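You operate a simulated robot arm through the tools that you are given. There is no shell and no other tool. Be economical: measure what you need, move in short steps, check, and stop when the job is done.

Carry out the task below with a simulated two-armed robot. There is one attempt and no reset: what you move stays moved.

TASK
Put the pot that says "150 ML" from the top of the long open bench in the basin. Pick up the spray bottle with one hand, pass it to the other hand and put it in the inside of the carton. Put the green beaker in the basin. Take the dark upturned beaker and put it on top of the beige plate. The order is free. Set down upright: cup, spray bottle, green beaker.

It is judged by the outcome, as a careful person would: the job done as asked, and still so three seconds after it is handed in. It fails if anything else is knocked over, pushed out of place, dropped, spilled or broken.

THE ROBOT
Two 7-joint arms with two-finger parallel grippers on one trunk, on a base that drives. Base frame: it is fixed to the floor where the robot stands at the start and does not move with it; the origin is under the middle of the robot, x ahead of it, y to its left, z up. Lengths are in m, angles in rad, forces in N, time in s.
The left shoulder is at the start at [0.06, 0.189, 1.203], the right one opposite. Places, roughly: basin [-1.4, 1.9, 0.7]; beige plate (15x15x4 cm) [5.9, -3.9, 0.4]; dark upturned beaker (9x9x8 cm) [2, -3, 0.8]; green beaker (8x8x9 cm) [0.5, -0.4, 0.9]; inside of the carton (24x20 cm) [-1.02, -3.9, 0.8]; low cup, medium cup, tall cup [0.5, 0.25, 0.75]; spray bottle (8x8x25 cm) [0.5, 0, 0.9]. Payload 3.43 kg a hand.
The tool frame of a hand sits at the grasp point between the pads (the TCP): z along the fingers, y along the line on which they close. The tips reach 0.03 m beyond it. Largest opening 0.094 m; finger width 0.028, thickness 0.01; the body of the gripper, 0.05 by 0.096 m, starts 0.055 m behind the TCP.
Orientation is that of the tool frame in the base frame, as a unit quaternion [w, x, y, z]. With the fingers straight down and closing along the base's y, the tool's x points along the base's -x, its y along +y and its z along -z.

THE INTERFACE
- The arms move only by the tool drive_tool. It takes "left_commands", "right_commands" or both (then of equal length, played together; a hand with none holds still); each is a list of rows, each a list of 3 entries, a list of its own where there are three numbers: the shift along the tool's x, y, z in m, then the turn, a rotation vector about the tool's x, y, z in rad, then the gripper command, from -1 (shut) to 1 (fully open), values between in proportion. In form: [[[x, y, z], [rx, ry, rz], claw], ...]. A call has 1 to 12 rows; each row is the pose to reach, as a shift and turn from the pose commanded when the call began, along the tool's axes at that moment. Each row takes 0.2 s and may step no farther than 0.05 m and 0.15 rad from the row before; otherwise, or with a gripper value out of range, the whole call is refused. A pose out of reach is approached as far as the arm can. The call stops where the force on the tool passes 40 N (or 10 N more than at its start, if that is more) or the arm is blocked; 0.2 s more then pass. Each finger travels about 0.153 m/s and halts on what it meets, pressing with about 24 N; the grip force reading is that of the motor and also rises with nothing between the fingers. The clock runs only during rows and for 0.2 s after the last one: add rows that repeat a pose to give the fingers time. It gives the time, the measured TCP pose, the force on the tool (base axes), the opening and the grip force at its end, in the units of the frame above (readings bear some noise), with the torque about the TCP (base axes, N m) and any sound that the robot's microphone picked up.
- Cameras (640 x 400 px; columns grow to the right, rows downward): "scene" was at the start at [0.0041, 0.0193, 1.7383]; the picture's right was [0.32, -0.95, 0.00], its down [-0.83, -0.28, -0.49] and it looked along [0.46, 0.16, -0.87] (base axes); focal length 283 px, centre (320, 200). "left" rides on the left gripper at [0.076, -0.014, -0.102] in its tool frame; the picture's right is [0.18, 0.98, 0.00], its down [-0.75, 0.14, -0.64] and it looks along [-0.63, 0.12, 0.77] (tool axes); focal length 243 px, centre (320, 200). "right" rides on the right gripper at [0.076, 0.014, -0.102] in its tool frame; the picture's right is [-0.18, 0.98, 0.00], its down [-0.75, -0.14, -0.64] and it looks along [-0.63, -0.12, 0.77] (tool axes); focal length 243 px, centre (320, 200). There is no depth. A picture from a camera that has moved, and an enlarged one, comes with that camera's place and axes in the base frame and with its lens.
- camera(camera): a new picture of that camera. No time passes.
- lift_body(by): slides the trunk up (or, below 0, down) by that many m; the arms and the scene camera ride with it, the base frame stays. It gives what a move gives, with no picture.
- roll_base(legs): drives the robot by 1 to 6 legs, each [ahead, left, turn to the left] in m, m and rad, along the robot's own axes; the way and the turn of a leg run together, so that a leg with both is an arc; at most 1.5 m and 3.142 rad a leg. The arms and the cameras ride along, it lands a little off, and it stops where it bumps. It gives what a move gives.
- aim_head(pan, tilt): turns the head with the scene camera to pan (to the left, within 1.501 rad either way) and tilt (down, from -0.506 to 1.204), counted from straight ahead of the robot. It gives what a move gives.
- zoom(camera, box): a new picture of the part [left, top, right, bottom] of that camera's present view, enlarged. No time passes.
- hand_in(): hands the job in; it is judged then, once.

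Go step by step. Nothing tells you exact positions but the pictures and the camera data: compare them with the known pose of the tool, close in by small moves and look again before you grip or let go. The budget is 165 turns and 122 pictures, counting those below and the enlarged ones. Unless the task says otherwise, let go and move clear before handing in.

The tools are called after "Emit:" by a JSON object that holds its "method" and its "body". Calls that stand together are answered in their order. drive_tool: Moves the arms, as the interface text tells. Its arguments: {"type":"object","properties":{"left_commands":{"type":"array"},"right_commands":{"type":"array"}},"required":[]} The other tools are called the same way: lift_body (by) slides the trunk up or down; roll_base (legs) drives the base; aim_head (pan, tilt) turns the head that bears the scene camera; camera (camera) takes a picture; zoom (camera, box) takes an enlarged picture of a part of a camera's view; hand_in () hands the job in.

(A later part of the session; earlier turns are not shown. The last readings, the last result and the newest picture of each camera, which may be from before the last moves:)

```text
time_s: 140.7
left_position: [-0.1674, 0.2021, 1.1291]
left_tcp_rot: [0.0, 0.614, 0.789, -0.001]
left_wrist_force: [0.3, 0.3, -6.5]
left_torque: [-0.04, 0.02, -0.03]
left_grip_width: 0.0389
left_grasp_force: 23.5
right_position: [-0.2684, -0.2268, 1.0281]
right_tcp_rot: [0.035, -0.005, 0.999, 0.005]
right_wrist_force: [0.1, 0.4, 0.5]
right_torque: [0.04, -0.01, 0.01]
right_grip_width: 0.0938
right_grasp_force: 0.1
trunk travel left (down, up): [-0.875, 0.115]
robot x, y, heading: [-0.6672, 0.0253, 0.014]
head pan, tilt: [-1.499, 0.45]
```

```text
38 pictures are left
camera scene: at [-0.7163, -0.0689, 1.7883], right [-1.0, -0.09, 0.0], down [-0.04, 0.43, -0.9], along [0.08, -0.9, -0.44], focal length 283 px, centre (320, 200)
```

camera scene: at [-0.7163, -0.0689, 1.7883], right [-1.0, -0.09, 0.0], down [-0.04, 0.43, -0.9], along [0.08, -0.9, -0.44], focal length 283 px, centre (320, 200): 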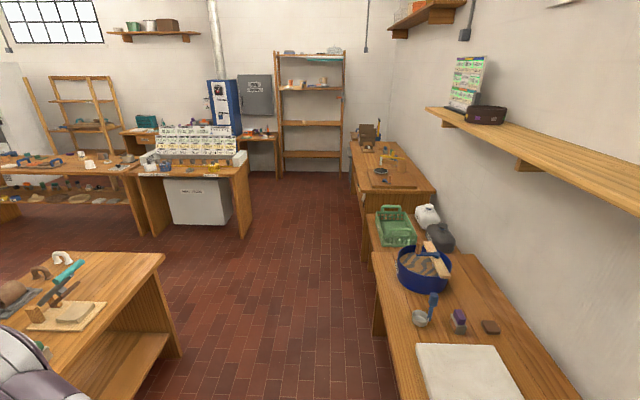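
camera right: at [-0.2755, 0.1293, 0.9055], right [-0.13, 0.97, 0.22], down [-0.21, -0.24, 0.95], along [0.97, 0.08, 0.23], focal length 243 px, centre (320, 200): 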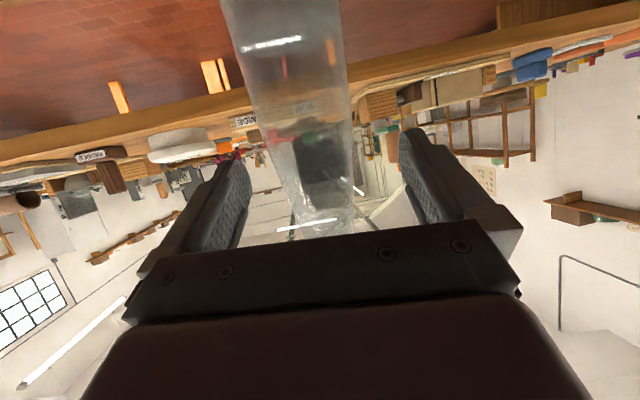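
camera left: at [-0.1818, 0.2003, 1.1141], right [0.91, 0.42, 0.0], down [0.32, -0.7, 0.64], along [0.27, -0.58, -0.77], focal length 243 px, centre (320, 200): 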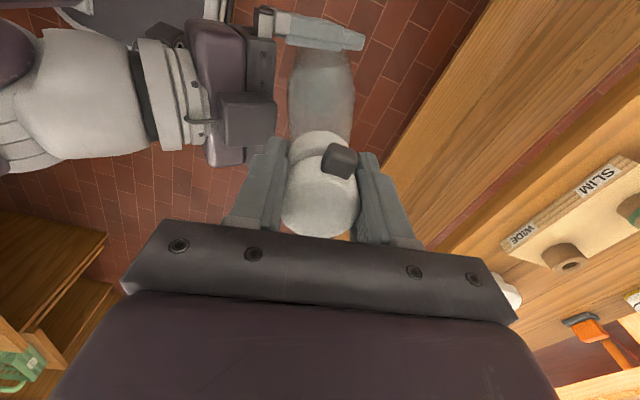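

The carton is on the far bench along the right wall. I turn right, shift into the corridor's middle and drive down it, then look again.

Emit:
{"method": "roll_base", "body": {"legs": [[0, 0, -1.583], [0, 0.35, 0], [1.5, 0, 0], [1.2, 0, 0]]}}

Emit:
{"method": "aim_head", "body": {"pan": -0.7, "tilt": 0.6}}

Emit:
{"method": "camera", "body": {"camera": "scene"}}

```text
time_s: 159.5
left_position: [-0.0951, -3.1622, 1.1282]
left_tcp_rot: [-0.002, 0.992, 0.126, 0.0]
left_wrist_force: [0.0, 0.1, -6.0]
left_torque: [-0.04, 0.02, 0.01]
left_grip_width: 0.0392
left_grasp_force: 24.6
right_position: [-0.5265, -3.0617, 1.0289]
right_tcp_rot: [0.028, 0.702, 0.712, -0.021]
right_wrist_force: [-0.6, -0.5, 0.2]
right_torque: [-0.01, 0.03, 0.01]
right_grip_width: 0.0939
right_grasp_force: 0.0
trunk travel left (down, up): [-0.875, 0.115]
robot x, y, heading: [-0.279, -2.6637, -1.556]
head pan, tilt: [-1.499, 0.45]
```

```text
time_s: 160.7
left_position: [-0.0963, -3.1625, 1.1287]
left_tcp_rot: [-0.001, 0.992, 0.127, 0.0]
left_wrist_force: [-0.3, -0.2, -6.2]
left_torque: [-0.04, 0.06, -0.01]
left_grip_width: 0.0391
left_grasp_force: 23.9
right_position: [-0.5255, -3.0637, 1.0277]
right_tcp_rot: [0.028, 0.702, 0.712, -0.022]
right_wrist_force: [0.5, -0.4, -0.2]
right_torque: [0.02, -0.01, -0.04]
right_grip_width: 0.0941
right_grasp_force: 0.1
trunk travel left (down, up): [-0.875, 0.115]
robot x, y, heading: [-0.2773, -2.6657, -1.556]
head pan, tilt: [-0.7, 0.6]
```

```text
37 pictures are left
camera scene: at [-0.331, -2.6748, 1.7747], right [-0.78, 0.63, 0.0], down [0.36, 0.44, -0.82], along [-0.52, -0.64, -0.57], focal length 283 px, centre (320, 200)
```

scene: 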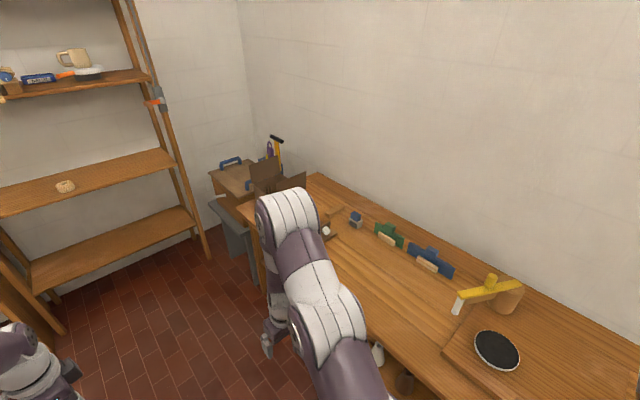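

The carton is at the end of the bench at the right wall, partly behind the right arm. I drive level with it, keep some distance, and turn to face it.

Emit:
{"method": "roll_base", "body": {"legs": [[1.08, 0.1, 0], [0, 0, -1.585]]}}

Emit:
{"method": "aim_head", "body": {"pan": 0.0, "tilt": 0.75}}

Emit:
{"method": "camera", "body": {"camera": "scene"}}

```text
time_s: 170.2
left_position: [-0.6454, -3.9279, 1.1286]
left_tcp_rot: [-0.002, 0.788, -0.615, 0.001]
left_wrist_force: [0.6, -0.1, -4.7]
left_torque: [0.0, 0.04, -0.02]
left_grip_width: 0.0394
left_grasp_force: 24.3
right_position: [-0.5419, -3.4987, 1.0274]
right_tcp_rot: [0.004, 0.999, 0.004, -0.035]
right_wrist_force: [0.4, -0.7, -0.6]
right_torque: [0.03, 0.0, -0.01]
right_grip_width: 0.0941
right_grasp_force: 0.1
trunk travel left (down, up): [-0.875, 0.115]
robot x, y, heading: [-0.1449, -3.7518, -3.127]
head pan, tilt: [-0.7, 0.6]
```

```text
time_s: 171.2
left_position: [-0.6446, -3.9281, 1.128]
left_tcp_rot: [-0.001, 0.789, -0.615, 0.001]
left_wrist_force: [-0.3, 0.6, -5.5]
left_torque: [0.01, 0.03, 0.02]
left_grip_width: 0.0393
left_grasp_force: 23.8
right_position: [-0.5421, -3.4984, 1.029]
right_tcp_rot: [0.005, 0.999, 0.004, -0.035]
right_wrist_force: [-0.7, 0.6, -1.0]
right_torque: [0.01, 0.02, -0.02]
right_grip_width: 0.0942
right_grasp_force: 0.1
trunk travel left (down, up): [-0.875, 0.115]
robot x, y, heading: [-0.1433, -3.7547, -3.132]
head pan, tilt: [0.0, 0.75]
```

```text
36 pictures are left
camera scene: at [-0.1666, -3.7542, 1.7618], right [-0.01, 1.0, 0.0], down [0.68, 0.01, -0.73], along [-0.73, -0.01, -0.68], focal length 283 px, centre (320, 200)
```

scene: 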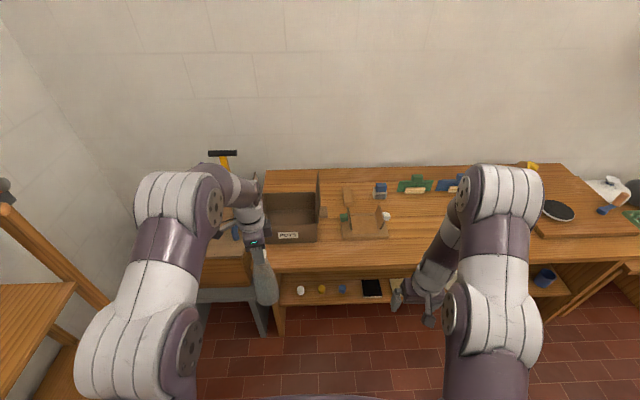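

The carton stands open on the bench in front. I zoom in on it to measure its walls.

Emit:
{"method": "zoom", "body": {"camera": "scene", "box": [210, 150, 370, 250]}}

```text
4.00 times, centred on (290, 200) of scene
camera zoom: at [-0.1666, -3.7542, 1.7618], right [-0.01, 1.0, 0.0], down [0.68, 0.01, -0.73], along [-0.73, -0.01, -0.68], focal length 1132 px, centre (440, 200)
```

zoom: 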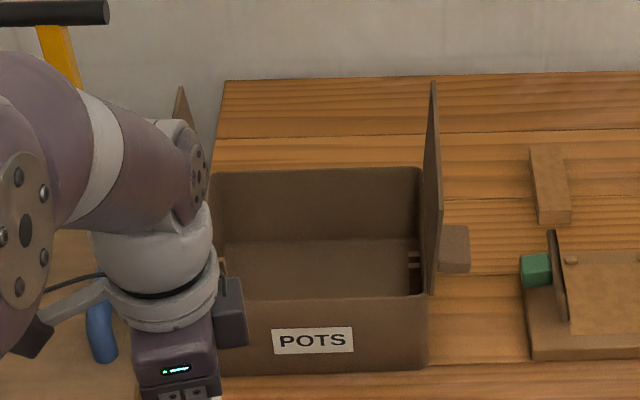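

The carton's inside is about x -1.116..-0.923 and y -4.02..-3.78, walls up to z 0.92, with side flaps standing to about 1.055. I raise the trunk 8 cm and drive so that the bottle comes in over the front wall to (-1.02, -3.90).

Emit:
{"method": "lift_body", "body": {"by": 0.09}}

Emit:
{"method": "roll_base", "body": {"legs": [[0.36, -0.028, 0]]}}

Emit:
{"method": "camera", "body": {"camera": "scene"}}

Emit:
{"method": "camera", "body": {"camera": "left"}}

```text
time_s: 172.5
left_position: [-0.6456, -3.9282, 1.2195]
left_tcp_rot: [-0.001, 0.788, -0.616, 0.002]
left_wrist_force: [0.5, -0.2, -5.9]
left_torque: [-0.02, 0.01, 0.01]
left_grip_width: 0.0392
left_grasp_force: 24.2
right_position: [-0.5419, -3.4992, 1.1191]
right_tcp_rot: [0.004, 0.999, 0.004, -0.035]
right_wrist_force: [-0.1, -0.3, -0.5]
right_torque: [-0.01, 0.0, 0.02]
right_grip_width: 0.0939
right_grasp_force: 0.1
trunk travel left (down, up): [-0.965, 0.025]
robot x, y, heading: [-0.1444, -3.7522, -3.133]
head pan, tilt: [0.0, 0.75]
```

```text
time_s: 174.8
left_position: [-1.0103, -3.9134, 1.2195]
left_tcp_rot: [-0.001, 0.792, -0.611, 0.001]
left_wrist_force: [-0.1, -0.3, -5.1]
left_torque: [0.03, 0.0, 0.02]
left_grip_width: 0.0391
left_grasp_force: 23.6
right_position: [-0.9139, -3.4819, 1.1188]
right_tcp_rot: [0.005, 0.999, 0.011, -0.036]
right_wrist_force: [0.4, 0.2, -0.1]
right_torque: [0.01, -0.02, 0.0]
right_grip_width: 0.094
right_grasp_force: 0.0
trunk travel left (down, up): [-0.965, 0.025]
robot x, y, heading: [-0.5104, -3.7327, -3.117]
head pan, tilt: [0.0, 0.75]
```

```text
34 pictures are left
camera scene: at [-0.5338, -3.7328, 1.8519], right [-0.02, 1.0, 0.0], down [0.68, 0.02, -0.73], along [-0.73, -0.02, -0.68], focal length 283 px, centre (320, 200)
```

scene: 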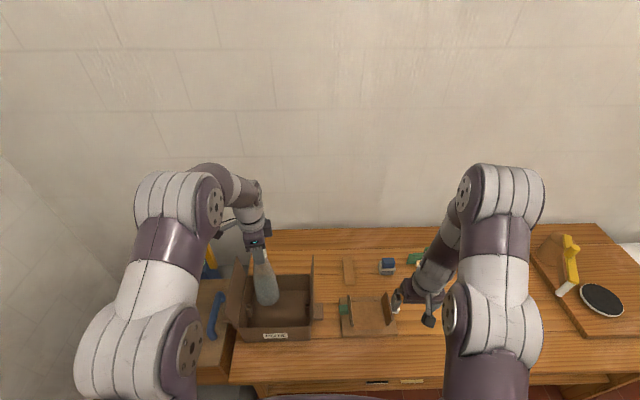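

```text
33 pictures are left
camera left: at [-0.9782, -3.9839, 1.3215], right [-0.9, -0.43, 0.0], down [-0.33, 0.69, 0.64], along [-0.27, 0.58, -0.77], focal length 243 px, centre (320, 200)
```

left: 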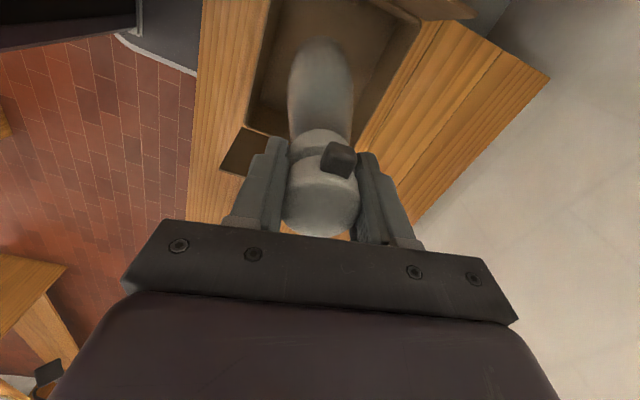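

The bottle is above the open carton, nearly centred. I lower it inside, slowly at the end.

Emit:
{"method": "drive_tool", "body": {"left_commands": [[[-0.005, 0.003, 0.015], [0, 0, 0], -1], [[-0.0098, 0.0057, 0.035], [0, 0, 0], -1], [[-0.0098, 0.0057, 0.055], [0, 0, 0], -1], [[-0.0098, 0.0057, 0.075], [0, 0, 0], -1], [[-0.0098, 0.0057, 0.095], [0, 0, 0], -1], [[-0.0098, 0.0057, 0.115], [0, 0, 0], -1], [[-0.0098, 0.0057, 0.13], [0, 0, 0], -1], [[-0.0098, 0.0057, 0.14], [0, 0, 0], -1], [[-0.0098, 0.0057, 0.148], [0, 0, 0], -1], [[-0.0098, 0.0057, 0.154], [0, 0, 0], -1]]}}

Emit:
{"method": "zoom", "body": {"camera": "scene", "box": [180, 220, 340, 320]}}

```text
time_s: 177.0
left_position: [-1.0197, -3.9029, 1.0638]
left_tcp_rot: [-0.001, 0.793, -0.61, 0.001]
left_wrist_force: [0.1, 0.2, -5.6]
left_torque: [0.0, 0.0, 0.03]
left_grip_width: 0.0396
left_grasp_force: 23.5
right_position: [-0.9154, -3.4816, 1.1187]
right_tcp_rot: [0.005, 0.999, 0.011, -0.035]
right_wrist_force: [-0.3, 0.3, -0.3]
right_torque: [0.01, 0.05, 0.0]
right_grip_width: 0.0939
right_grasp_force: 0.0
trunk travel left (down, up): [-0.965, 0.025]
robot x, y, heading: [-0.5113, -3.7303, -3.12]
head pan, tilt: [0.0, 0.75]
```

```text
4.00 times, centred on (260, 270) of scene
camera zoom: at [-0.5367, -3.7328, 1.8518], right [-0.02, 1.0, 0.0], down [0.68, 0.02, -0.73], along [-0.73, -0.02, -0.68], focal length 1132 px, centre (560, -80)
```

zoom: 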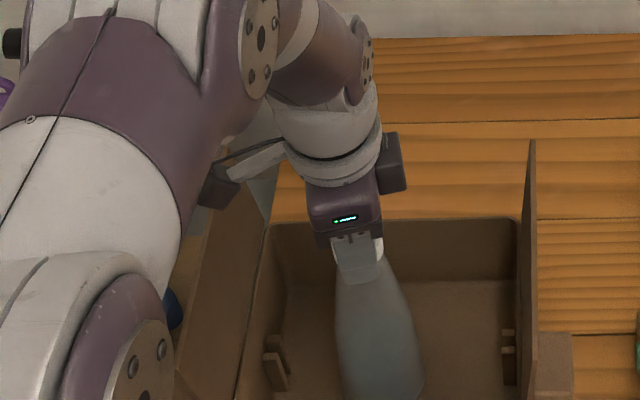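

The bottle is inside the carton, not yet touching. I go down in 3 mm steps.

Emit:
{"method": "drive_tool", "body": {"left_commands": [[[0, 0, 0.003], [0, 0, 0], -1], [[0, 0, 0.006], [0, 0, 0], -1], [[0, 0, 0.009], [0, 0, 0], -1], [[0, 0, 0.012], [0, 0, 0], -1]]}}

```text
time_s: 178.0
left_position: [-1.0172, -3.903, 1.055]
left_tcp_rot: [0.001, 0.793, -0.61, -0.001]
left_wrist_force: [1.9, -3.3, 19.7]
left_torque: [-0.09, 0.13, -0.1]
left_grip_width: 0.0394
left_grasp_force: 23.7
right_position: [-0.9122, -3.4816, 1.1201]
right_tcp_rot: [0.005, 0.999, 0.011, -0.036]
right_wrist_force: [0.6, 0.8, -0.3]
right_torque: [0.0, 0.01, 0.02]
right_grip_width: 0.0942
right_grasp_force: 0.1
trunk travel left (down, up): [-0.965, 0.025]
robot x, y, heading: [-0.5185, -3.7254, -3.119]
head pan, tilt: [0.0, 0.75]
```

The bottle has touched down. I ease the pressure, open slowly, and rise straight up.

Emit:
{"method": "drive_tool", "body": {"left_commands": [[[0, 0, -0.003], [0, 0, 0], -1], [[0, 0, -0.003], [0, 0, 0], -0.1], [[0, 0, -0.003], [0, 0, 0], 0.1], [[0, 0, -0.003], [0, 0, 0], 0.4], [[0, 0, -0.003], [0, 0, 0], 0.6], [[0, 0, -0.003], [0, 0, 0], 0.6], [[0, 0, -0.013], [0, 0, 0], 0.6], [[0, 0, -0.033], [0, 0, 0], 0.6], [[0, 0, -0.063], [0, 0, 0], 0.6], [[0, 0, -0.093], [0, 0, 0], 0.6], [[0, 0, -0.123], [0, 0, 0], 0.6], [[0, 0, -0.153], [0, 0, 0], 0.6]]}}

Emit:
{"method": "camera", "body": {"camera": "left"}}

```text
time_s: 180.6
left_position: [-1.0187, -3.9038, 1.2077]
left_tcp_rot: [-0.001, 0.793, -0.61, 0.002]
left_wrist_force: [-0.9, 0.8, 0.6]
left_torque: [0.0, 0.02, 0.02]
left_grip_width: 0.0753
left_grasp_force: 0.1
right_position: [-0.9135, -3.4823, 1.1187]
right_tcp_rot: [0.005, 0.999, 0.011, -0.035]
right_wrist_force: [-0.2, 0.5, 0.7]
right_torque: [0.02, 0.0, -0.02]
right_grip_width: 0.094
right_grasp_force: 0.1
trunk travel left (down, up): [-0.965, 0.025]
robot x, y, heading: [-0.5118, -3.7301, -3.113]
head pan, tilt: [0.0, 0.75]
```

```text
31 pictures are left
camera left: at [-0.986, -3.9757, 1.3097], right [-0.9, -0.43, 0.0], down [-0.33, 0.69, 0.64], along [-0.27, 0.58, -0.77], focal length 243 px, centre (320, 200)
```

left: 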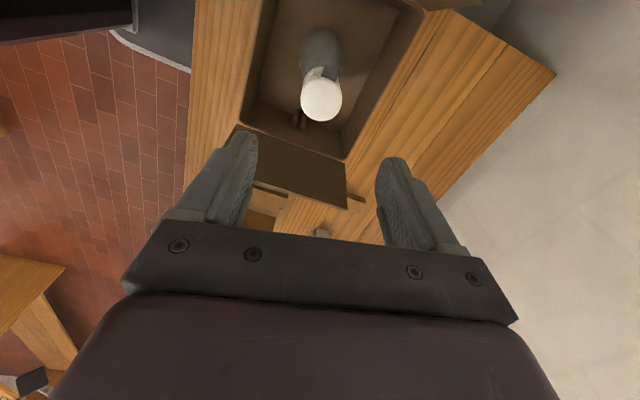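

The bottle stands upright in the carton. I back away, straighten both hands, and turn to look toward the dark beaker.

Emit:
{"method": "roll_base", "body": {"legs": [[-0.45, 0, 0]]}}

Emit:
{"method": "drive_tool", "body": {"left_commands": [[[0, 0, 0], [0, 0, -0.134], 1], [[0, 0, 0], [0, 0, -0.267], 1], [[0, 0, 0], [0, 0, -0.4], 1], [[0, 0, 0], [0, 0, -0.534], 1], [[0, 0, 0], [0, 0, -0.668], 1], [[0, 0, 0], [0, 0, -0.8], 1], [[0, 0, 0], [0, 0, -0.935], 1], [[0, 0, 0], [0, 0, -1.07], 1], [[0, 0, 0], [0, 0, -1.2], 1], [[0, 0, 0], [0, 0, -1.336], 1]], "right_commands": [[[0, 0, 0], [0.001, 0.01, 0], 1], [[0, 0, 0], [0.003, 0.02, 0], 1], [[0, 0, 0], [0.005, 0.03, 0], 1], [[0, 0, 0], [0.007, 0.04, 0], 1], [[0, 0, 0], [0.01, 0.05, 0], 1], [[0, 0, 0], [0.01, 0.06, 0], 1], [[0, 0, 0], [0.01, 0.07, 0], 1], [[0, 0, 0], [0.01, 0.07, 0], 1], [[0, 0, 0], [0.01, 0.07, 0], 1], [[0, 0, 0], [0.01, 0.07, 0], 1]]}}

Emit:
{"method": "roll_base", "body": {"legs": [[0, 0, -1.57]]}}

Emit:
{"method": "aim_head", "body": {"pan": -1.2, "tilt": 0.45}}

Emit:
{"method": "camera", "body": {"camera": "scene"}}

```text
time_s: 183.3
left_position: [-0.5736, -3.8938, 1.2062]
left_tcp_rot: [-0.002, 0.791, -0.611, 0.003]
left_wrist_force: [0.5, -0.4, 0.8]
left_torque: [-0.04, 0.0, 0.01]
left_grip_width: 0.0751
left_grasp_force: 0.1
right_position: [-0.4674, -3.4716, 1.1187]
right_tcp_rot: [0.005, 0.999, 0.009, -0.034]
right_wrist_force: [-0.3, -0.9, -0.6]
right_torque: [-0.01, -0.02, -0.01]
right_grip_width: 0.0939
right_grasp_force: 0.2
trunk travel left (down, up): [-0.965, 0.025]
robot x, y, heading: [-0.0629, -3.7201, -3.123]
head pan, tilt: [0.0, 0.75]
```

```text
time_s: 185.5
left_position: [-0.5717, -3.8945, 1.2066]
left_tcp_rot: [0.0, 1.0, 0.011, 0.002]
left_wrist_force: [-0.7, -0.5, 0.9]
left_torque: [0.01, 0.01, -0.01]
left_grip_width: 0.0939
left_grasp_force: 0.0
right_position: [-0.4304, -3.476, 1.0949]
right_tcp_rot: [0.001, 1.0, 0.009, -0.001]
right_wrist_force: [-0.1, 0.4, -0.1]
right_torque: [0.01, 0.02, 0.03]
right_grip_width: 0.0941
right_grasp_force: 0.1
right hand out of reach, approached as far as the arm can: row 2, 3, 4, 5, 6, 7, 8, 9, 10
trunk travel left (down, up): [-0.965, 0.025]
robot x, y, heading: [-0.0675, -3.722, -3.12]
head pan, tilt: [0.0, 0.75]
```

```text
time_s: 189.8
left_position: [-0.236, -3.2129, 1.2067]
left_tcp_rot: [0.001, 0.712, -0.702, 0.002]
left_wrist_force: [0.5, 0.1, -0.5]
left_torque: [0.01, -0.01, 0.0]
left_grip_width: 0.0942
left_grasp_force: 0.0
right_position: [0.1803, -3.3581, 1.0936]
right_tcp_rot: [0.0, 0.711, -0.703, -0.001]
right_wrist_force: [0.0, 0.3, -0.6]
right_torque: [0.01, 0.05, 0.0]
right_grip_width: 0.094
right_grasp_force: 0.0
trunk travel left (down, up): [-0.965, 0.025]
robot x, y, heading: [-0.0642, -3.721, 1.585]
head pan, tilt: [0.0, 0.75]
```

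```text
time_s: 191.2
left_position: [-0.2366, -3.2144, 1.2056]
left_tcp_rot: [0.002, 0.712, -0.702, 0.001]
left_wrist_force: [0.6, -0.1, 0.0]
left_torque: [-0.01, -0.03, -0.01]
left_grip_width: 0.0943
left_grasp_force: 0.1
right_position: [0.1811, -3.3575, 1.0939]
right_tcp_rot: [0.0, 0.712, -0.702, -0.001]
right_wrist_force: [-0.6, -0.4, 0.0]
right_torque: [0.0, 0.02, -0.03]
right_grip_width: 0.0943
right_grasp_force: 0.0
trunk travel left (down, up): [-0.965, 0.025]
robot x, y, heading: [-0.0655, -3.7234, 1.583]
head pan, tilt: [-1.201, 0.45]
```

```text
30 pictures are left
camera scene: at [0.0214, -3.7476, 1.8782], right [0.38, -0.93, 0.0], down [-0.4, -0.16, -0.9], along [0.83, 0.34, -0.44], focal length 283 px, centre (320, 200)
```

scene: 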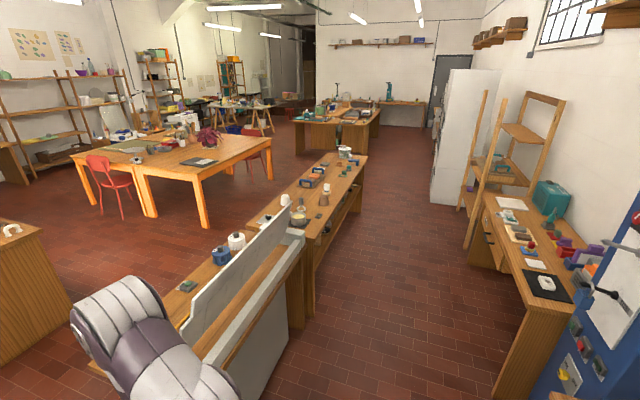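

The dark beaker should be on the bench in the middle right, around pixel (326, 205). I zoom there.

Emit:
{"method": "zoom", "body": {"camera": "scene", "box": [250, 140, 410, 240]}}

```text
4.00 times, centred on (330, 190) of scene
camera zoom: at [0.0214, -3.7476, 1.8782], right [0.38, -0.93, 0.0], down [-0.4, -0.16, -0.9], along [0.83, 0.34, -0.44], focal length 1132 px, centre (280, 240)
```

zoom: 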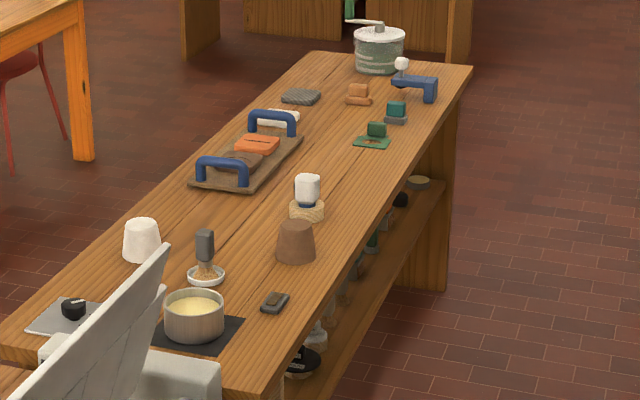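

The dark brown upturned beaker is near (2.0, -2.97), close to the bench's south edge at y about -3.08. I drive along the corridor south of that bench and turn to face it.

Emit:
{"method": "roll_base", "body": {"legs": [[0, 0, -1.583], [0, 0.16, 0], [1.5, 0, 0], [0.57, 0, 0], [0, 0, 1.571]]}}

Emit:
{"method": "aim_head", "body": {"pan": 0, "tilt": 0.9}}

Emit:
{"method": "camera", "body": {"camera": "scene"}}

```text
time_s: 210.2
left_position: [1.8146, -3.0373, 1.2067]
left_tcp_rot: [0.001, 0.719, -0.695, 0.001]
left_wrist_force: [-0.6, -0.2, -0.7]
left_torque: [0.01, 0.01, -0.03]
left_grip_width: 0.0939
left_grasp_force: 0.0
right_position: [2.2331, -3.1721, 1.0944]
right_tcp_rot: [0.0, 0.718, -0.696, -0.001]
right_wrist_force: [-0.5, -1.1, -0.1]
right_torque: [0.0, 0.02, -0.04]
right_grip_width: 0.0941
right_grasp_force: 0.1
trunk travel left (down, up): [-0.965, 0.025]
robot x, y, heading: [1.994, -3.5389, 1.608]
head pan, tilt: [-1.201, 0.45]
```

```text
time_s: 211.6
left_position: [1.8145, -3.0365, 1.2061]
left_tcp_rot: [0.001, 0.719, -0.695, 0.001]
left_wrist_force: [-0.3, 0.6, 0.4]
left_torque: [0.04, 0.02, -0.04]
left_grip_width: 0.094
left_grasp_force: 0.0
right_position: [2.2335, -3.1722, 1.0942]
right_tcp_rot: [0.0, 0.718, -0.696, -0.002]
right_wrist_force: [0.2, 0.4, -0.2]
right_torque: [0.01, -0.02, 0.03]
right_grip_width: 0.0937
right_grasp_force: 0.0
trunk travel left (down, up): [-0.965, 0.025]
robot x, y, heading: [1.995, -3.5362, 1.604]
head pan, tilt: [0.0, 0.901]
```

```text
28 pictures are left
camera scene: at [1.995, -3.5262, 1.8399], right [1.0, 0.03, 0.0], down [0.03, -0.78, -0.62], along [-0.02, 0.62, -0.78], focal length 283 px, centre (320, 200)
```

scene: 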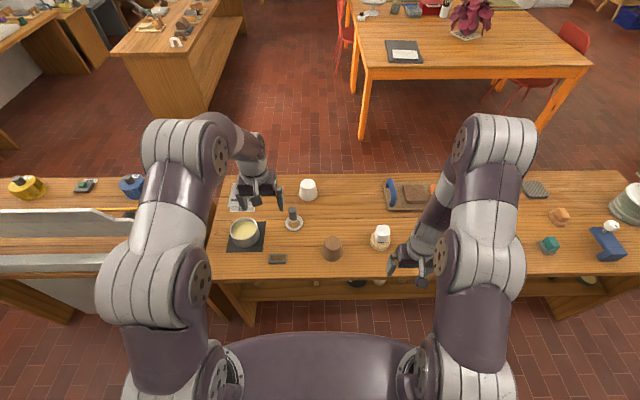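

The dark beaker is at about (2.03, -2.975). I drive 0.15 m closer, then bring the right hand above it.

Emit:
{"method": "roll_base", "body": {"legs": [[0.15, 0, -0.033]]}}

Emit:
{"method": "drive_tool", "body": {"right_commands": [[[-0.005, 0.02, 0], [0, 0, 0], 1], [[-0.01, 0.045, 0], [0, 0, 0], 1], [[-0.015, 0.07, 0], [0, 0, 0], 1], [[-0.02, 0.095, 0.01], [0, 0, 0], 1], [[-0.025, 0.12, 0.03], [0, 0, 0], 1], [[-0.03, 0.145, 0.05], [0, 0, 0], 1], [[-0.035, 0.17, 0.07], [0, 0, 0], 1], [[-0.04, 0.19, 0.09], [0, 0, 0], 1], [[-0.04, 0.19, 0.1], [0, 0, 0], 1]]}}

Emit:
{"method": "camera", "body": {"camera": "right"}}

```text
time_s: 212.9
left_position: [1.827, -2.8851, 1.2078]
left_tcp_rot: [0.001, 0.708, -0.706, 0.001]
left_wrist_force: [-1.0, -0.9, 0.6]
left_torque: [0.0, 0.01, 0.01]
left_grip_width: 0.094
left_grasp_force: 0.1
right_position: [2.2419, -3.0353, 1.0953]
right_tcp_rot: [0.0, -0.706, 0.708, 0.002]
right_wrist_force: [0.2, -0.1, 0.2]
right_torque: [0.01, 0.04, 0.01]
right_grip_width: 0.0939
right_grasp_force: 0.0
trunk travel left (down, up): [-0.965, 0.025]
robot x, y, heading: [1.9907, -3.393, 1.571]
head pan, tilt: [0.0, 0.901]
```

```text
time_s: 214.9
left_position: [1.8299, -2.8838, 1.2069]
left_tcp_rot: [0.001, 0.708, -0.706, 0.001]
left_wrist_force: [0.3, -0.3, 0.6]
left_torque: [0.01, 0.0, 0.01]
left_grip_width: 0.0939
left_grasp_force: 0.1
right_position: [2.0636, -3.0042, 1.0003]
right_tcp_rot: [0.006, -0.707, 0.708, 0.005]
right_wrist_force: [0.7, -0.7, -1.1]
right_torque: [0.01, 0.0, -0.03]
right_grip_width: 0.0938
right_grasp_force: 0.0
right hand out of reach, approached as far as the arm can: row 3, 4, 5, 6, 7, 8, 9
trunk travel left (down, up): [-0.965, 0.025]
robot x, y, heading: [1.9897, -3.3912, 1.572]
head pan, tilt: [0.0, 0.901]
```

```text
27 pictures are left
camera right: at [2.0493, -3.0827, 1.1012], right [-0.98, 0.18, 0.0], down [0.14, 0.74, 0.65], along [0.12, 0.64, -0.76], focal length 243 px, centre (320, 200)
```

right: 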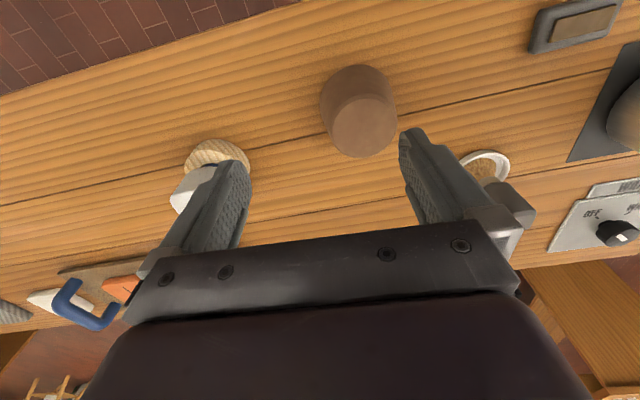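

The beaker top is at about (2.03, -2.985), but this is too near for the right arm. I back up 8 cm and come over it again.

Emit:
{"method": "roll_base", "body": {"legs": [[-0.09, 0, 0]]}}

Emit:
{"method": "drive_tool", "body": {"right_commands": [[[-0.02, 0.007, 0], [0, 0, 0], 1], [[-0.045, 0.014, 0], [0, 0, 0], 1], [[-0.07, 0.021, 0], [0, 0, 0], 1], [[-0.09, 0.028, 0], [0, 0, 0], 1], [[-0.109, 0.034, 0], [0, 0, 0], 1], [[-0.109, 0.034, 0], [0, 0, 0], 1]]}}

Emit:
{"method": "camera", "body": {"camera": "right"}}

```text
time_s: 216.0
left_position: [1.8281, -2.972, 1.2053]
left_tcp_rot: [-0.002, -0.707, 0.707, -0.003]
left_wrist_force: [0.3, -0.2, -0.3]
left_torque: [-0.01, -0.01, -0.04]
left_grip_width: 0.0939
left_grasp_force: 0.1
right_position: [2.0628, -3.0924, 0.9981]
right_tcp_rot: [0.005, -0.706, 0.708, 0.004]
right_wrist_force: [-0.3, 0.5, 0.2]
right_torque: [-0.01, -0.04, -0.01]
right_grip_width: 0.0942
right_grasp_force: 0.0
trunk travel left (down, up): [-0.965, 0.025]
robot x, y, heading: [1.994, -3.4843, 1.573]
head pan, tilt: [0.0, 0.901]
```

```text
time_s: 217.4
left_position: [1.8285, -2.9753, 1.207]
left_tcp_rot: [0.001, 0.708, -0.707, 0.002]
left_wrist_force: [-0.1, -0.7, 0.0]
left_torque: [0.03, -0.02, -0.01]
left_grip_width: 0.0939
left_grasp_force: 0.1
right_position: [2.0285, -2.987, 1.0033]
right_tcp_rot: [0.006, -0.706, 0.708, 0.005]
right_wrist_force: [0.1, -0.9, -0.3]
right_torque: [-0.01, -0.02, 0.02]
right_grip_width: 0.0941
right_grasp_force: 0.1
right hand out of reach, approached as far as the arm can: row 1, 2
trunk travel left (down, up): [-0.965, 0.025]
robot x, y, heading: [1.9891, -3.4876, 1.568]
head pan, tilt: [0.0, 0.901]
```

```text
26 pictures are left
camera right: at [2.0134, -3.066, 1.1041], right [-0.98, 0.19, 0.0], down [0.14, 0.74, 0.65], along [0.12, 0.64, -0.76], focal length 243 px, centre (320, 200)
```

right: 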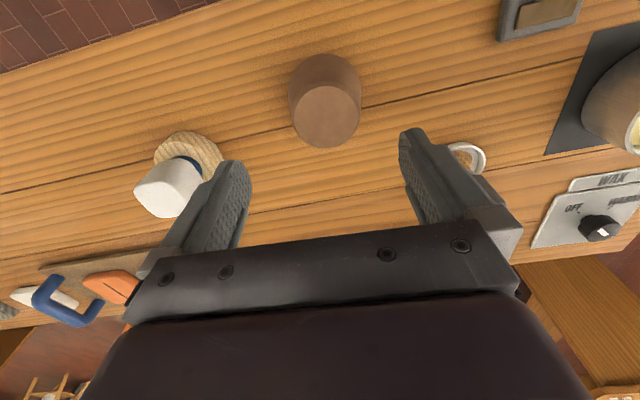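

Triangulated, the beaker top is at (2.0245, -2.973, 0.867). I align and lower to just above it, then check once more.

Emit:
{"method": "drive_tool", "body": {"right_commands": [[[-0.007, 0.002, 0.02], [0, 0, 0], 1], [[-0.014, 0.004, 0.045], [0, 0, 0], 1], [[-0.014, 0.004, 0.07], [0, 0, 0], 1], [[-0.014, 0.004, 0.09], [0, 0, 0], 1], [[-0.014, 0.004, 0.09], [0, 0, 0], 1]]}}

Emit:
{"method": "camera", "body": {"camera": "right"}}

```text
time_s: 218.6
left_position: [1.8287, -2.9749, 1.2074]
left_tcp_rot: [0.001, 0.707, -0.707, 0.001]
left_wrist_force: [-0.1, 0.3, -0.3]
left_torque: [-0.01, 0.0, -0.01]
left_grip_width: 0.0942
left_grasp_force: 0.1
right_position: [2.0232, -2.9707, 0.9113]
right_tcp_rot: [0.006, -0.707, 0.707, 0.004]
right_wrist_force: [0.6, -0.6, 0.8]
right_torque: [-0.03, 0.04, 0.01]
right_grip_width: 0.0937
right_grasp_force: 0.1
trunk travel left (down, up): [-0.965, 0.025]
robot x, y, heading: [1.9919, -3.484, 1.572]
head pan, tilt: [0.0, 0.901]
```

```text
25 pictures are left
camera right: at [2.0087, -3.0488, 1.0127], right [-0.98, 0.19, 0.0], down [0.14, 0.74, 0.65], along [0.12, 0.64, -0.76], focal length 243 px, centre (320, 200)
```

right: 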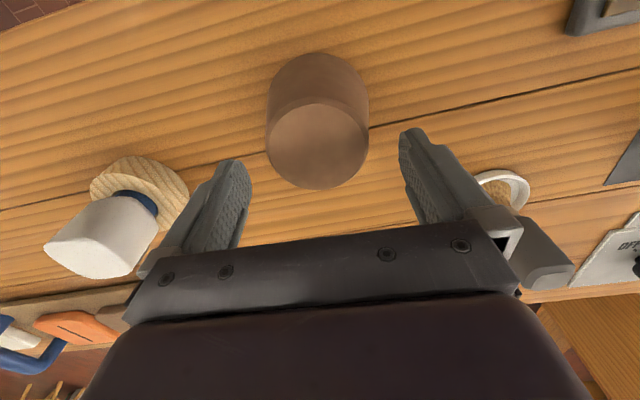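

It is centred. I lower onto the beaker and grip it.

Emit:
{"method": "drive_tool", "body": {"right_commands": [[[0.002, -0.001, 0.015], [0, 0, 0], 1], [[0.003, -0.001, 0.03], [0, 0, 0], 1], [[0.003, -0.001, 0.045], [0, 0, 0], 1], [[0.003, -0.001, 0.06], [0, 0, 0], 1], [[0.003, -0.001, 0.07], [0, 0, 0], 1], [[0.003, -0.001, 0.07], [0, 0, 0], 1], [[0.003, -0.001, 0.07], [0, 0, 0], 0.4], [[0.003, -0.001, 0.07], [0, 0, 0], -0.4], [[0.003, -0.001, 0.07], [0, 0, 0], -1], [[0.003, -0.001, 0.07], [0, 0, 0], -1], [[0.003, -0.001, 0.066], [0, 0, 0], -1], [[0.003, -0.001, 0.06], [0, 0, 0], -1]]}}

Emit:
{"method": "camera", "body": {"camera": "right"}}

```text
time_s: 221.2
left_position: [1.8282, -2.9738, 1.2058]
left_tcp_rot: [-0.002, -0.707, 0.707, -0.001]
left_wrist_force: [0.3, 0.3, 0.1]
left_torque: [0.03, 0.02, 0.02]
left_grip_width: 0.094
left_grasp_force: 0.1
right_position: [2.0255, -2.9731, 0.851]
right_tcp_rot: [0.006, -0.707, 0.707, 0.004]
right_wrist_force: [-0.8, -0.1, -3.2]
right_torque: [-0.01, -0.02, 0.0]
right_grip_width: 0.0838
right_grasp_force: 24.4
trunk travel left (down, up): [-0.965, 0.025]
robot x, y, heading: [1.9885, -3.4853, 1.572]
head pan, tilt: [0.0, 0.901]
```

```text
24 pictures are left
camera right: at [2.0109, -3.0515, 0.9537], right [-0.98, 0.19, 0.0], down [0.14, 0.74, 0.65], along [0.12, 0.64, -0.76], focal length 243 px, centre (320, 200)
```

right: 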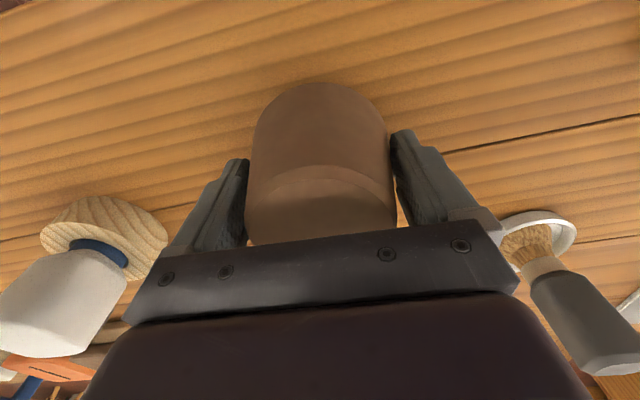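

The beaker is lifted and held (3.2 N). I raise it slowly to travel height.

Emit:
{"method": "drive_tool", "body": {"right_commands": [[[0, 0, -0.006], [0, 0, 0], -1], [[0, 0, -0.015], [0, 0, 0], -1], [[0, 0, -0.03], [0, 0, 0], -1], [[0, 0, -0.045], [0, 0, 0], -1], [[0, 0, -0.06], [0, 0, 0], -1], [[0, 0, -0.075], [0, 0, 0], -1], [[0, 0, -0.09], [0, 0, 0], -1], [[0, 0, -0.105], [0, 0, 0], -1], [[0, 0, -0.12], [0, 0, 0], -1], [[0, 0, -0.14], [0, 0, 0], -1], [[0, 0, -0.16], [0, 0, 0], -1], [[0, 0, -0.18], [0, 0, 0], -1]]}}

Emit:
{"method": "aim_head", "body": {"pan": -1.2, "tilt": 0.35}}

Emit:
{"method": "camera", "body": {"camera": "scene"}}

```text
time_s: 223.8
left_position: [1.8283, -2.975, 1.2077]
left_tcp_rot: [-0.002, -0.707, 0.707, -0.001]
left_wrist_force: [0.4, 1.1, 0.4]
left_torque: [0.02, 0.0, 0.02]
left_grip_width: 0.0941
left_grasp_force: 0.0
right_position: [2.0261, -2.9764, 1.0309]
right_tcp_rot: [0.005, -0.707, 0.707, 0.004]
right_wrist_force: [-0.4, -0.5, -3.1]
right_torque: [0.01, -0.01, 0.0]
right_grip_width: 0.0839
right_grasp_force: 24.4
trunk travel left (down, up): [-0.965, 0.025]
robot x, y, heading: [1.9903, -3.4833, 1.571]
head pan, tilt: [0.0, 0.901]
```

```text
time_s: 225.2
left_position: [1.8272, -2.9742, 1.2063]
left_tcp_rot: [0.001, 0.707, -0.707, 0.001]
left_wrist_force: [0.4, 0.1, -0.7]
left_torque: [-0.02, -0.01, -0.01]
left_grip_width: 0.0939
left_grasp_force: 0.0
right_position: [2.0263, -2.977, 1.0305]
right_tcp_rot: [0.006, -0.707, 0.707, 0.005]
right_wrist_force: [0.0, 0.4, -2.6]
right_torque: [-0.01, 0.02, 0.03]
right_grip_width: 0.0839
right_grasp_force: 23.7
trunk travel left (down, up): [-0.965, 0.025]
robot x, y, heading: [1.9897, -3.4831, 1.567]
head pan, tilt: [-1.201, 0.351]
```

```text
23 pictures are left
camera scene: at [2.0798, -3.5108, 1.8874], right [0.36, -0.93, 0.0], down [-0.32, -0.13, -0.94], along [0.88, 0.34, -0.34], focal length 283 px, centre (320, 200)
```

scene: 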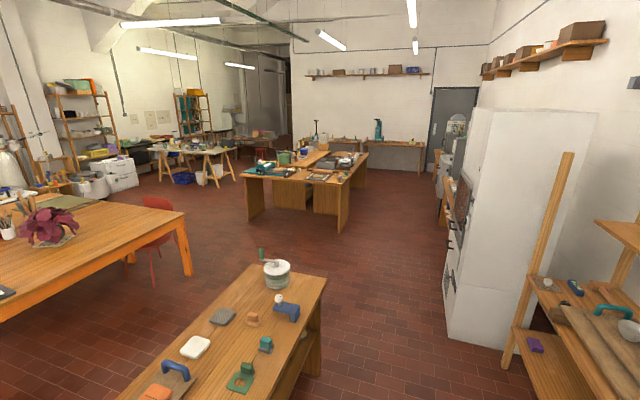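

The plate is beyond the tall white cabinet on the right. I drive east past the bench, shift left to clear the cabinet, and look again.

Emit:
{"method": "roll_base", "body": {"legs": [[-0.05, 0, 0], [0, 0, -1.567], [1.5, 0, 0], [0.4, 0, 0], [0, 0.5, 0], [0.7, 0, 0]]}}

Emit:
{"method": "aim_head", "body": {"pan": -0.55, "tilt": 0.6}}

Emit:
{"method": "camera", "body": {"camera": "scene"}}

```text
time_s: 245.2
left_position: [5.1192, -2.8797, 1.2061]
left_tcp_rot: [-0.001, 0.003, 1.0, -0.001]
left_wrist_force: [0.2, -0.3, -0.4]
left_torque: [-0.04, -0.03, 0.02]
left_grip_width: 0.0942
left_grasp_force: 0.0
right_position: [5.1176, -3.0771, 1.0312]
right_tcp_rot: [0.008, 0.004, 1.0, -0.001]
right_wrist_force: [0.1, 0.3, -2.8]
right_torque: [0.02, 0.01, 0.01]
right_grip_width: 0.0837
right_grasp_force: 23.6
trunk travel left (down, up): [-0.965, 0.025]
robot x, y, heading: [4.6111, -3.0377, -0.005]
head pan, tilt: [-1.201, 0.351]
```

```text
time_s: 246.2
left_position: [5.1208, -2.879, 1.2065]
left_tcp_rot: [-0.002, 0.003, 1.0, 0.0]
left_wrist_force: [-0.3, 0.5, -0.5]
left_torque: [-0.02, 0.03, -0.02]
left_grip_width: 0.094
left_grasp_force: 0.0
right_position: [5.1162, -3.0768, 1.0303]
right_tcp_rot: [0.007, 0.004, 1.0, 0.0]
right_wrist_force: [-0.4, 0.2, -2.9]
right_torque: [-0.02, -0.02, 0.02]
right_grip_width: 0.0836
right_grasp_force: 24.1
trunk travel left (down, up): [-0.965, 0.025]
robot x, y, heading: [4.6064, -3.039, -0.003]
head pan, tilt: [-0.55, 0.6]
```

```text
22 pictures are left
camera scene: at [4.6274, -3.0873, 1.8647], right [-0.53, -0.85, 0.0], down [-0.48, 0.3, -0.83], along [0.7, -0.44, -0.56], focal length 283 px, centre (320, 200)
```

scene: 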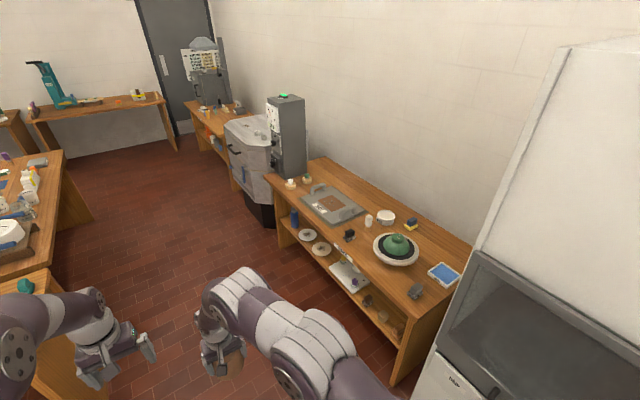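

The target spot falls on the lower shelf of this bench, where some plates lie. I zoom in to identify the beige plate.

Emit:
{"method": "zoom", "body": {"camera": "scene", "box": [270, 190, 430, 290]}}

```text
4.00 times, centred on (350, 240) of scene
camera zoom: at [4.6274, -3.0873, 1.8647], right [-0.53, -0.85, 0.0], down [-0.48, 0.3, -0.83], along [0.7, -0.44, -0.56], focal length 1132 px, centre (200, 40)
```

zoom: 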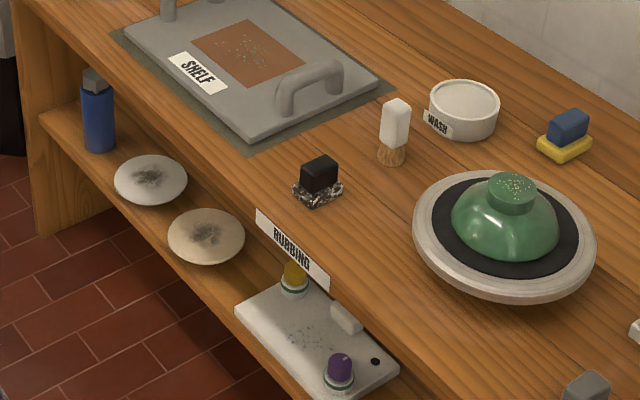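

The beige plate is the nearer round one, on the lower shelf at about (5.90, -3.90), under the bench top. The hand must come in from the side, so the beaker needs re-gripping; I look for a free surface on the island to my left.

Emit:
{"method": "aim_head", "body": {"pan": 0.35, "tilt": 0.65}}

Emit:
{"method": "camera", "body": {"camera": "scene"}}

```text
time_s: 247.4
left_position: [5.1206, -2.8781, 1.2059]
left_tcp_rot: [-0.002, 0.002, 1.0, -0.001]
left_wrist_force: [0.6, -0.4, 0.7]
left_torque: [0.01, -0.03, -0.04]
left_grip_width: 0.0938
left_grasp_force: 0.0
right_position: [5.1176, -3.0762, 1.031]
right_tcp_rot: [0.007, 0.004, 1.0, 0.0]
right_wrist_force: [0.4, 0.3, -2.6]
right_torque: [0.02, 0.01, 0.03]
right_grip_width: 0.0834
right_grasp_force: 23.7
trunk travel left (down, up): [-0.965, 0.025]
robot x, y, heading: [4.6106, -3.0377, -0.001]
head pan, tilt: [0.351, 0.649]
```

```text
20 pictures are left
camera scene: at [4.6343, -3.0114, 1.8604], right [0.34, -0.94, 0.0], down [-0.57, -0.2, -0.8], along [0.75, 0.27, -0.6], focal length 283 px, centre (320, 200)
```

scene: 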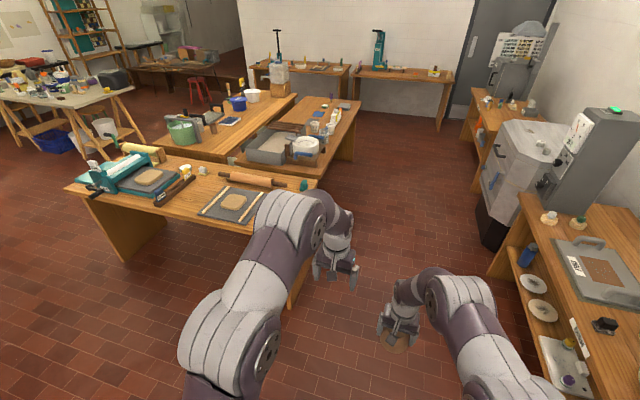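

The island has a free strip near (5.85, -2.36) by its south edge. I drive there, face it, and check with the head camera.

Emit:
{"method": "roll_base", "body": {"legs": [[1.24, 0, 0], [0, 0, 1.571]]}}

Emit:
{"method": "aim_head", "body": {"pan": 0, "tilt": 0.85}}

Emit:
{"method": "camera", "body": {"camera": "scene"}}

```text
time_s: 257.5
left_position: [5.6549, -2.5358, 1.2057]
left_tcp_rot: [0.002, 0.717, -0.697, 0.001]
left_wrist_force: [-0.5, 0.4, 0.3]
left_torque: [0.0, 0.03, 0.01]
left_grip_width: 0.0941
left_grasp_force: 0.0
right_position: [5.8521, -2.5324, 1.0313]
right_tcp_rot: [-0.006, 0.715, -0.699, -0.005]
right_wrist_force: [-0.6, 0.6, -2.4]
right_torque: [0.0, 0.0, 0.01]
right_grip_width: 0.0831
right_grasp_force: 23.9
trunk travel left (down, up): [-0.965, 0.025]
robot x, y, heading: [5.8321, -3.0416, 1.602]
head pan, tilt: [0.351, 0.649]
```

```text
time_s: 258.3
left_position: [5.6542, -2.5339, 1.2066]
left_tcp_rot: [0.001, 0.717, -0.697, 0.002]
left_wrist_force: [0.3, -0.3, 0.2]
left_torque: [-0.01, -0.01, 0.02]
left_grip_width: 0.0938
left_grasp_force: 0.1
right_position: [5.8518, -2.5322, 1.031]
right_tcp_rot: [-0.006, 0.715, -0.699, -0.004]
right_wrist_force: [-0.4, 0.1, -1.8]
right_torque: [-0.03, 0.0, -0.02]
right_grip_width: 0.0833
right_grasp_force: 23.7
trunk travel left (down, up): [-0.965, 0.025]
robot x, y, heading: [5.8317, -3.0422, 1.599]
head pan, tilt: [0.0, 0.85]
```

```text
19 pictures are left
camera scene: at [5.8317, -3.0234, 1.8438], right [1.0, 0.03, 0.0], down [0.02, -0.75, -0.66], along [-0.02, 0.66, -0.75], focal length 283 px, centre (320, 200)
```

scene: 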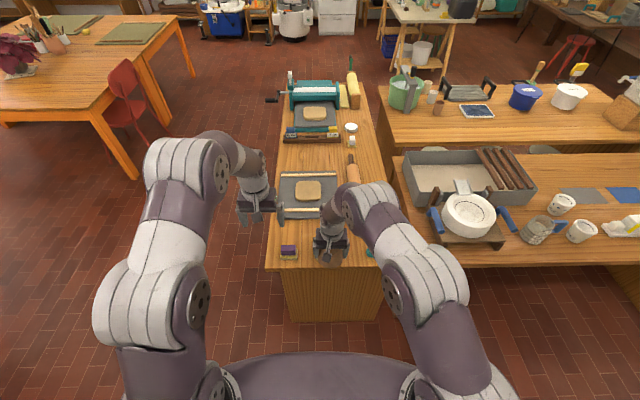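

The free strip by the south edge is clear around (5.855, -2.40). I move 0.14 m closer and lower the beaker there.

Emit:
{"method": "roll_base", "body": {"legs": [[0.135, 0, -0.03]]}}

Emit:
{"method": "drive_tool", "body": {"right_commands": [[[0, 0, 0.015], [0, 0, 0], -1], [[0, 0, 0.035], [0, 0, 0], -1], [[0, 0, 0.055], [0, 0, 0], -1], [[0, 0, 0.075], [0, 0, 0], -1], [[0, 0, 0.095], [0, 0, 0], -1], [[0, 0, 0.115], [0, 0, 0], -1], [[0, 0, 0.135], [0, 0, 0], -1], [[0, 0, 0.15], [0, 0, 0], -1], [[0, 0, 0.16], [0, 0, 0], -1]]}}

Emit:
{"method": "camera", "body": {"camera": "right"}}

```text
time_s: 259.6
left_position: [5.6674, -2.3981, 1.2072]
left_tcp_rot: [-0.001, -0.707, 0.707, -0.001]
left_wrist_force: [0.3, -0.2, 0.0]
left_torque: [0.02, 0.04, 0.0]
left_grip_width: 0.0941
left_grasp_force: 0.1
right_position: [5.8651, -2.3989, 1.0319]
right_tcp_rot: [0.007, -0.705, 0.709, 0.005]
right_wrist_force: [0.0, -0.4, -2.8]
right_torque: [-0.01, -0.02, 0.0]
right_grip_width: 0.0836
right_grasp_force: 23.4
trunk travel left (down, up): [-0.965, 0.025]
robot x, y, heading: [5.8286, -2.9065, 1.569]
head pan, tilt: [0.0, 0.85]
```

```text
time_s: 261.6
left_position: [5.667, -2.3953, 1.2055]
left_tcp_rot: [-0.002, -0.706, 0.708, -0.001]
left_wrist_force: [0.4, -0.4, -0.1]
left_torque: [-0.01, 0.01, 0.0]
left_grip_width: 0.094
left_grasp_force: 0.1
right_position: [5.8645, -2.3953, 0.8717]
right_tcp_rot: [0.006, -0.705, 0.709, 0.004]
right_wrist_force: [-0.5, 0.1, -3.8]
right_torque: [-0.02, -0.02, 0.0]
right_grip_width: 0.0834
right_grasp_force: 24.1
trunk travel left (down, up): [-0.965, 0.025]
robot x, y, heading: [5.8289, -2.9034, 1.564]
head pan, tilt: [0.0, 0.85]
```

```text
18 pictures are left
camera right: at [5.8505, -2.4741, 0.9731], right [-0.98, 0.19, 0.0], down [0.14, 0.74, 0.65], along [0.12, 0.64, -0.76], focal length 243 px, centre (320, 200)
```

right: 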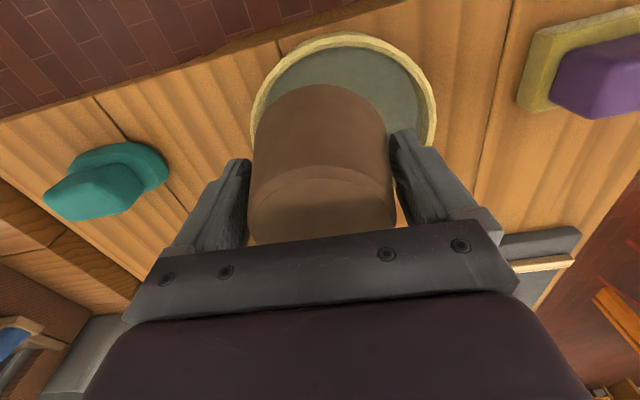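

There is a round dish right under the beaker that the hand had hidden, so I must not set it down here. I raise the beaker again and shift right to the neighbouring table's free corner at about (6.18, -2.40).

Emit:
{"method": "drive_tool", "body": {"right_commands": [[[0, 0, -0.015], [0, 0, 0], -1], [[0, 0, -0.035], [0, 0, 0], -1], [[0, 0, -0.055], [0, 0, 0], -1], [[0, 0, -0.075], [0, 0, 0], -1], [[0, 0, -0.095], [0, 0, 0], -1], [[0, 0, -0.115], [0, 0, 0], -1], [[0, 0, -0.135], [0, 0, 0], -1], [[0, 0, -0.15], [0, 0, 0], -1], [[0, 0, -0.17], [0, 0, 0], -1]]}}

Emit:
{"method": "roll_base", "body": {"legs": [[0, -0.31, 0]]}}

Emit:
{"method": "camera", "body": {"camera": "right"}}

```text
time_s: 263.6
left_position: [5.667, -2.3954, 1.2061]
left_tcp_rot: [-0.001, -0.707, 0.708, -0.001]
left_wrist_force: [-0.1, -0.2, -0.5]
left_torque: [0.01, 0.0, 0.0]
left_grip_width: 0.094
left_grasp_force: 0.0
right_position: [5.8654, -2.3985, 1.0402]
right_tcp_rot: [0.006, -0.705, 0.709, 0.004]
right_wrist_force: [0.1, 0.2, -3.2]
right_torque: [-0.03, -0.03, -0.02]
right_grip_width: 0.0835
right_grasp_force: 23.9
trunk travel left (down, up): [-0.965, 0.025]
robot x, y, heading: [5.8278, -2.8992, 1.567]
head pan, tilt: [0.0, 0.85]
```

```text
time_s: 265.8
left_position: [5.9845, -2.3968, 1.207]
left_tcp_rot: [0.0, -0.706, 0.708, -0.002]
left_wrist_force: [0.5, 1.2, -0.8]
left_torque: [0.0, -0.02, 0.0]
left_grip_width: 0.0941
left_grasp_force: 0.0
right_position: [6.1826, -2.3988, 1.0401]
right_tcp_rot: [0.006, -0.705, 0.71, 0.004]
right_wrist_force: [-0.5, -1.8, -2.7]
right_torque: [-0.01, 0.05, 0.04]
right_grip_width: 0.0835
right_grasp_force: 24.4
trunk travel left (down, up): [-0.965, 0.025]
robot x, y, heading: [6.1486, -2.9026, 1.563]
head pan, tilt: [0.0, 0.85]
```

```text
17 pictures are left
camera right: at [6.1681, -2.4778, 1.1416], right [-0.98, 0.19, 0.0], down [0.14, 0.74, 0.65], along [0.13, 0.64, -0.76], focal length 243 px, centre (320, 200)
```

right: 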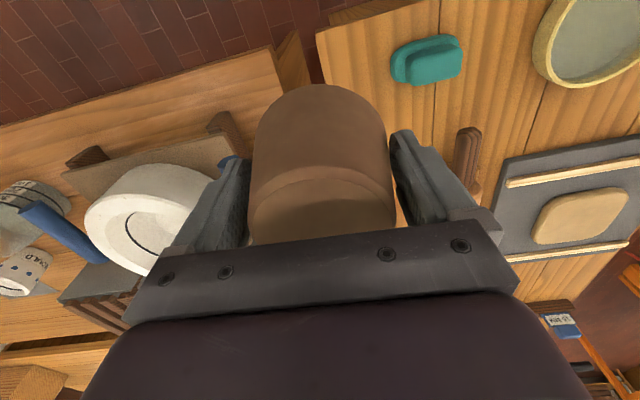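

Neither table top here has a safe gap. The safest place to re-grip is the beaker's own original spot on the earlier bench, which I know is clear, so I drive back the way I came.

Emit:
{"method": "roll_base", "body": {"legs": [[-0.1, 0, 0], [0, 0, -1.563], [-1.5, 0, 0], [-0.78, 0, 0]]}}

Emit:
{"method": "roll_base", "body": {"legs": [[0, -0.5, 0], [-1.5, 0, 0], [-0.36, 0, 0]]}}

```text
time_s: 281.6
left_position: [4.3738, -2.8443, 1.2065]
left_tcp_rot: [-0.003, -0.006, 1.0, 0.0]
left_wrist_force: [-0.7, 0.9, -0.7]
left_torque: [0.0, -0.02, -0.03]
left_grip_width: 0.094
left_grasp_force: 0.0
right_position: [4.3732, -3.0422, 1.0403]
right_tcp_rot: [0.006, -0.004, 1.0, 0.0]
right_wrist_force: [-0.6, 1.0, -3.3]
right_torque: [-0.02, 0.05, 0.01]
right_grip_width: 0.0833
right_grasp_force: 24.1
trunk travel left (down, up): [-0.965, 0.025]
robot x, y, heading: [3.8615, -3.0129, 0.011]
head pan, tilt: [0.0, 0.85]
```

```text
time_s: 293.4
left_position: [2.5236, -3.3663, 1.2059]
left_tcp_rot: [-0.002, -0.005, 1.0, 0.0]
left_wrist_force: [0.6, -0.3, 0.0]
left_torque: [-0.02, 0.0, 0.04]
left_grip_width: 0.0939
left_grasp_force: 0.0
right_position: [2.5249, -3.5632, 1.0382]
right_tcp_rot: [0.006, -0.003, 1.0, -0.001]
right_wrist_force: [-0.4, 0.3, -2.9]
right_torque: [0.04, 0.03, -0.01]
right_grip_width: 0.083
right_grasp_force: 24.2
trunk travel left (down, up): [-0.965, 0.025]
robot x, y, heading: [2.0166, -3.5322, 0.009]
head pan, tilt: [0.0, 0.85]
```

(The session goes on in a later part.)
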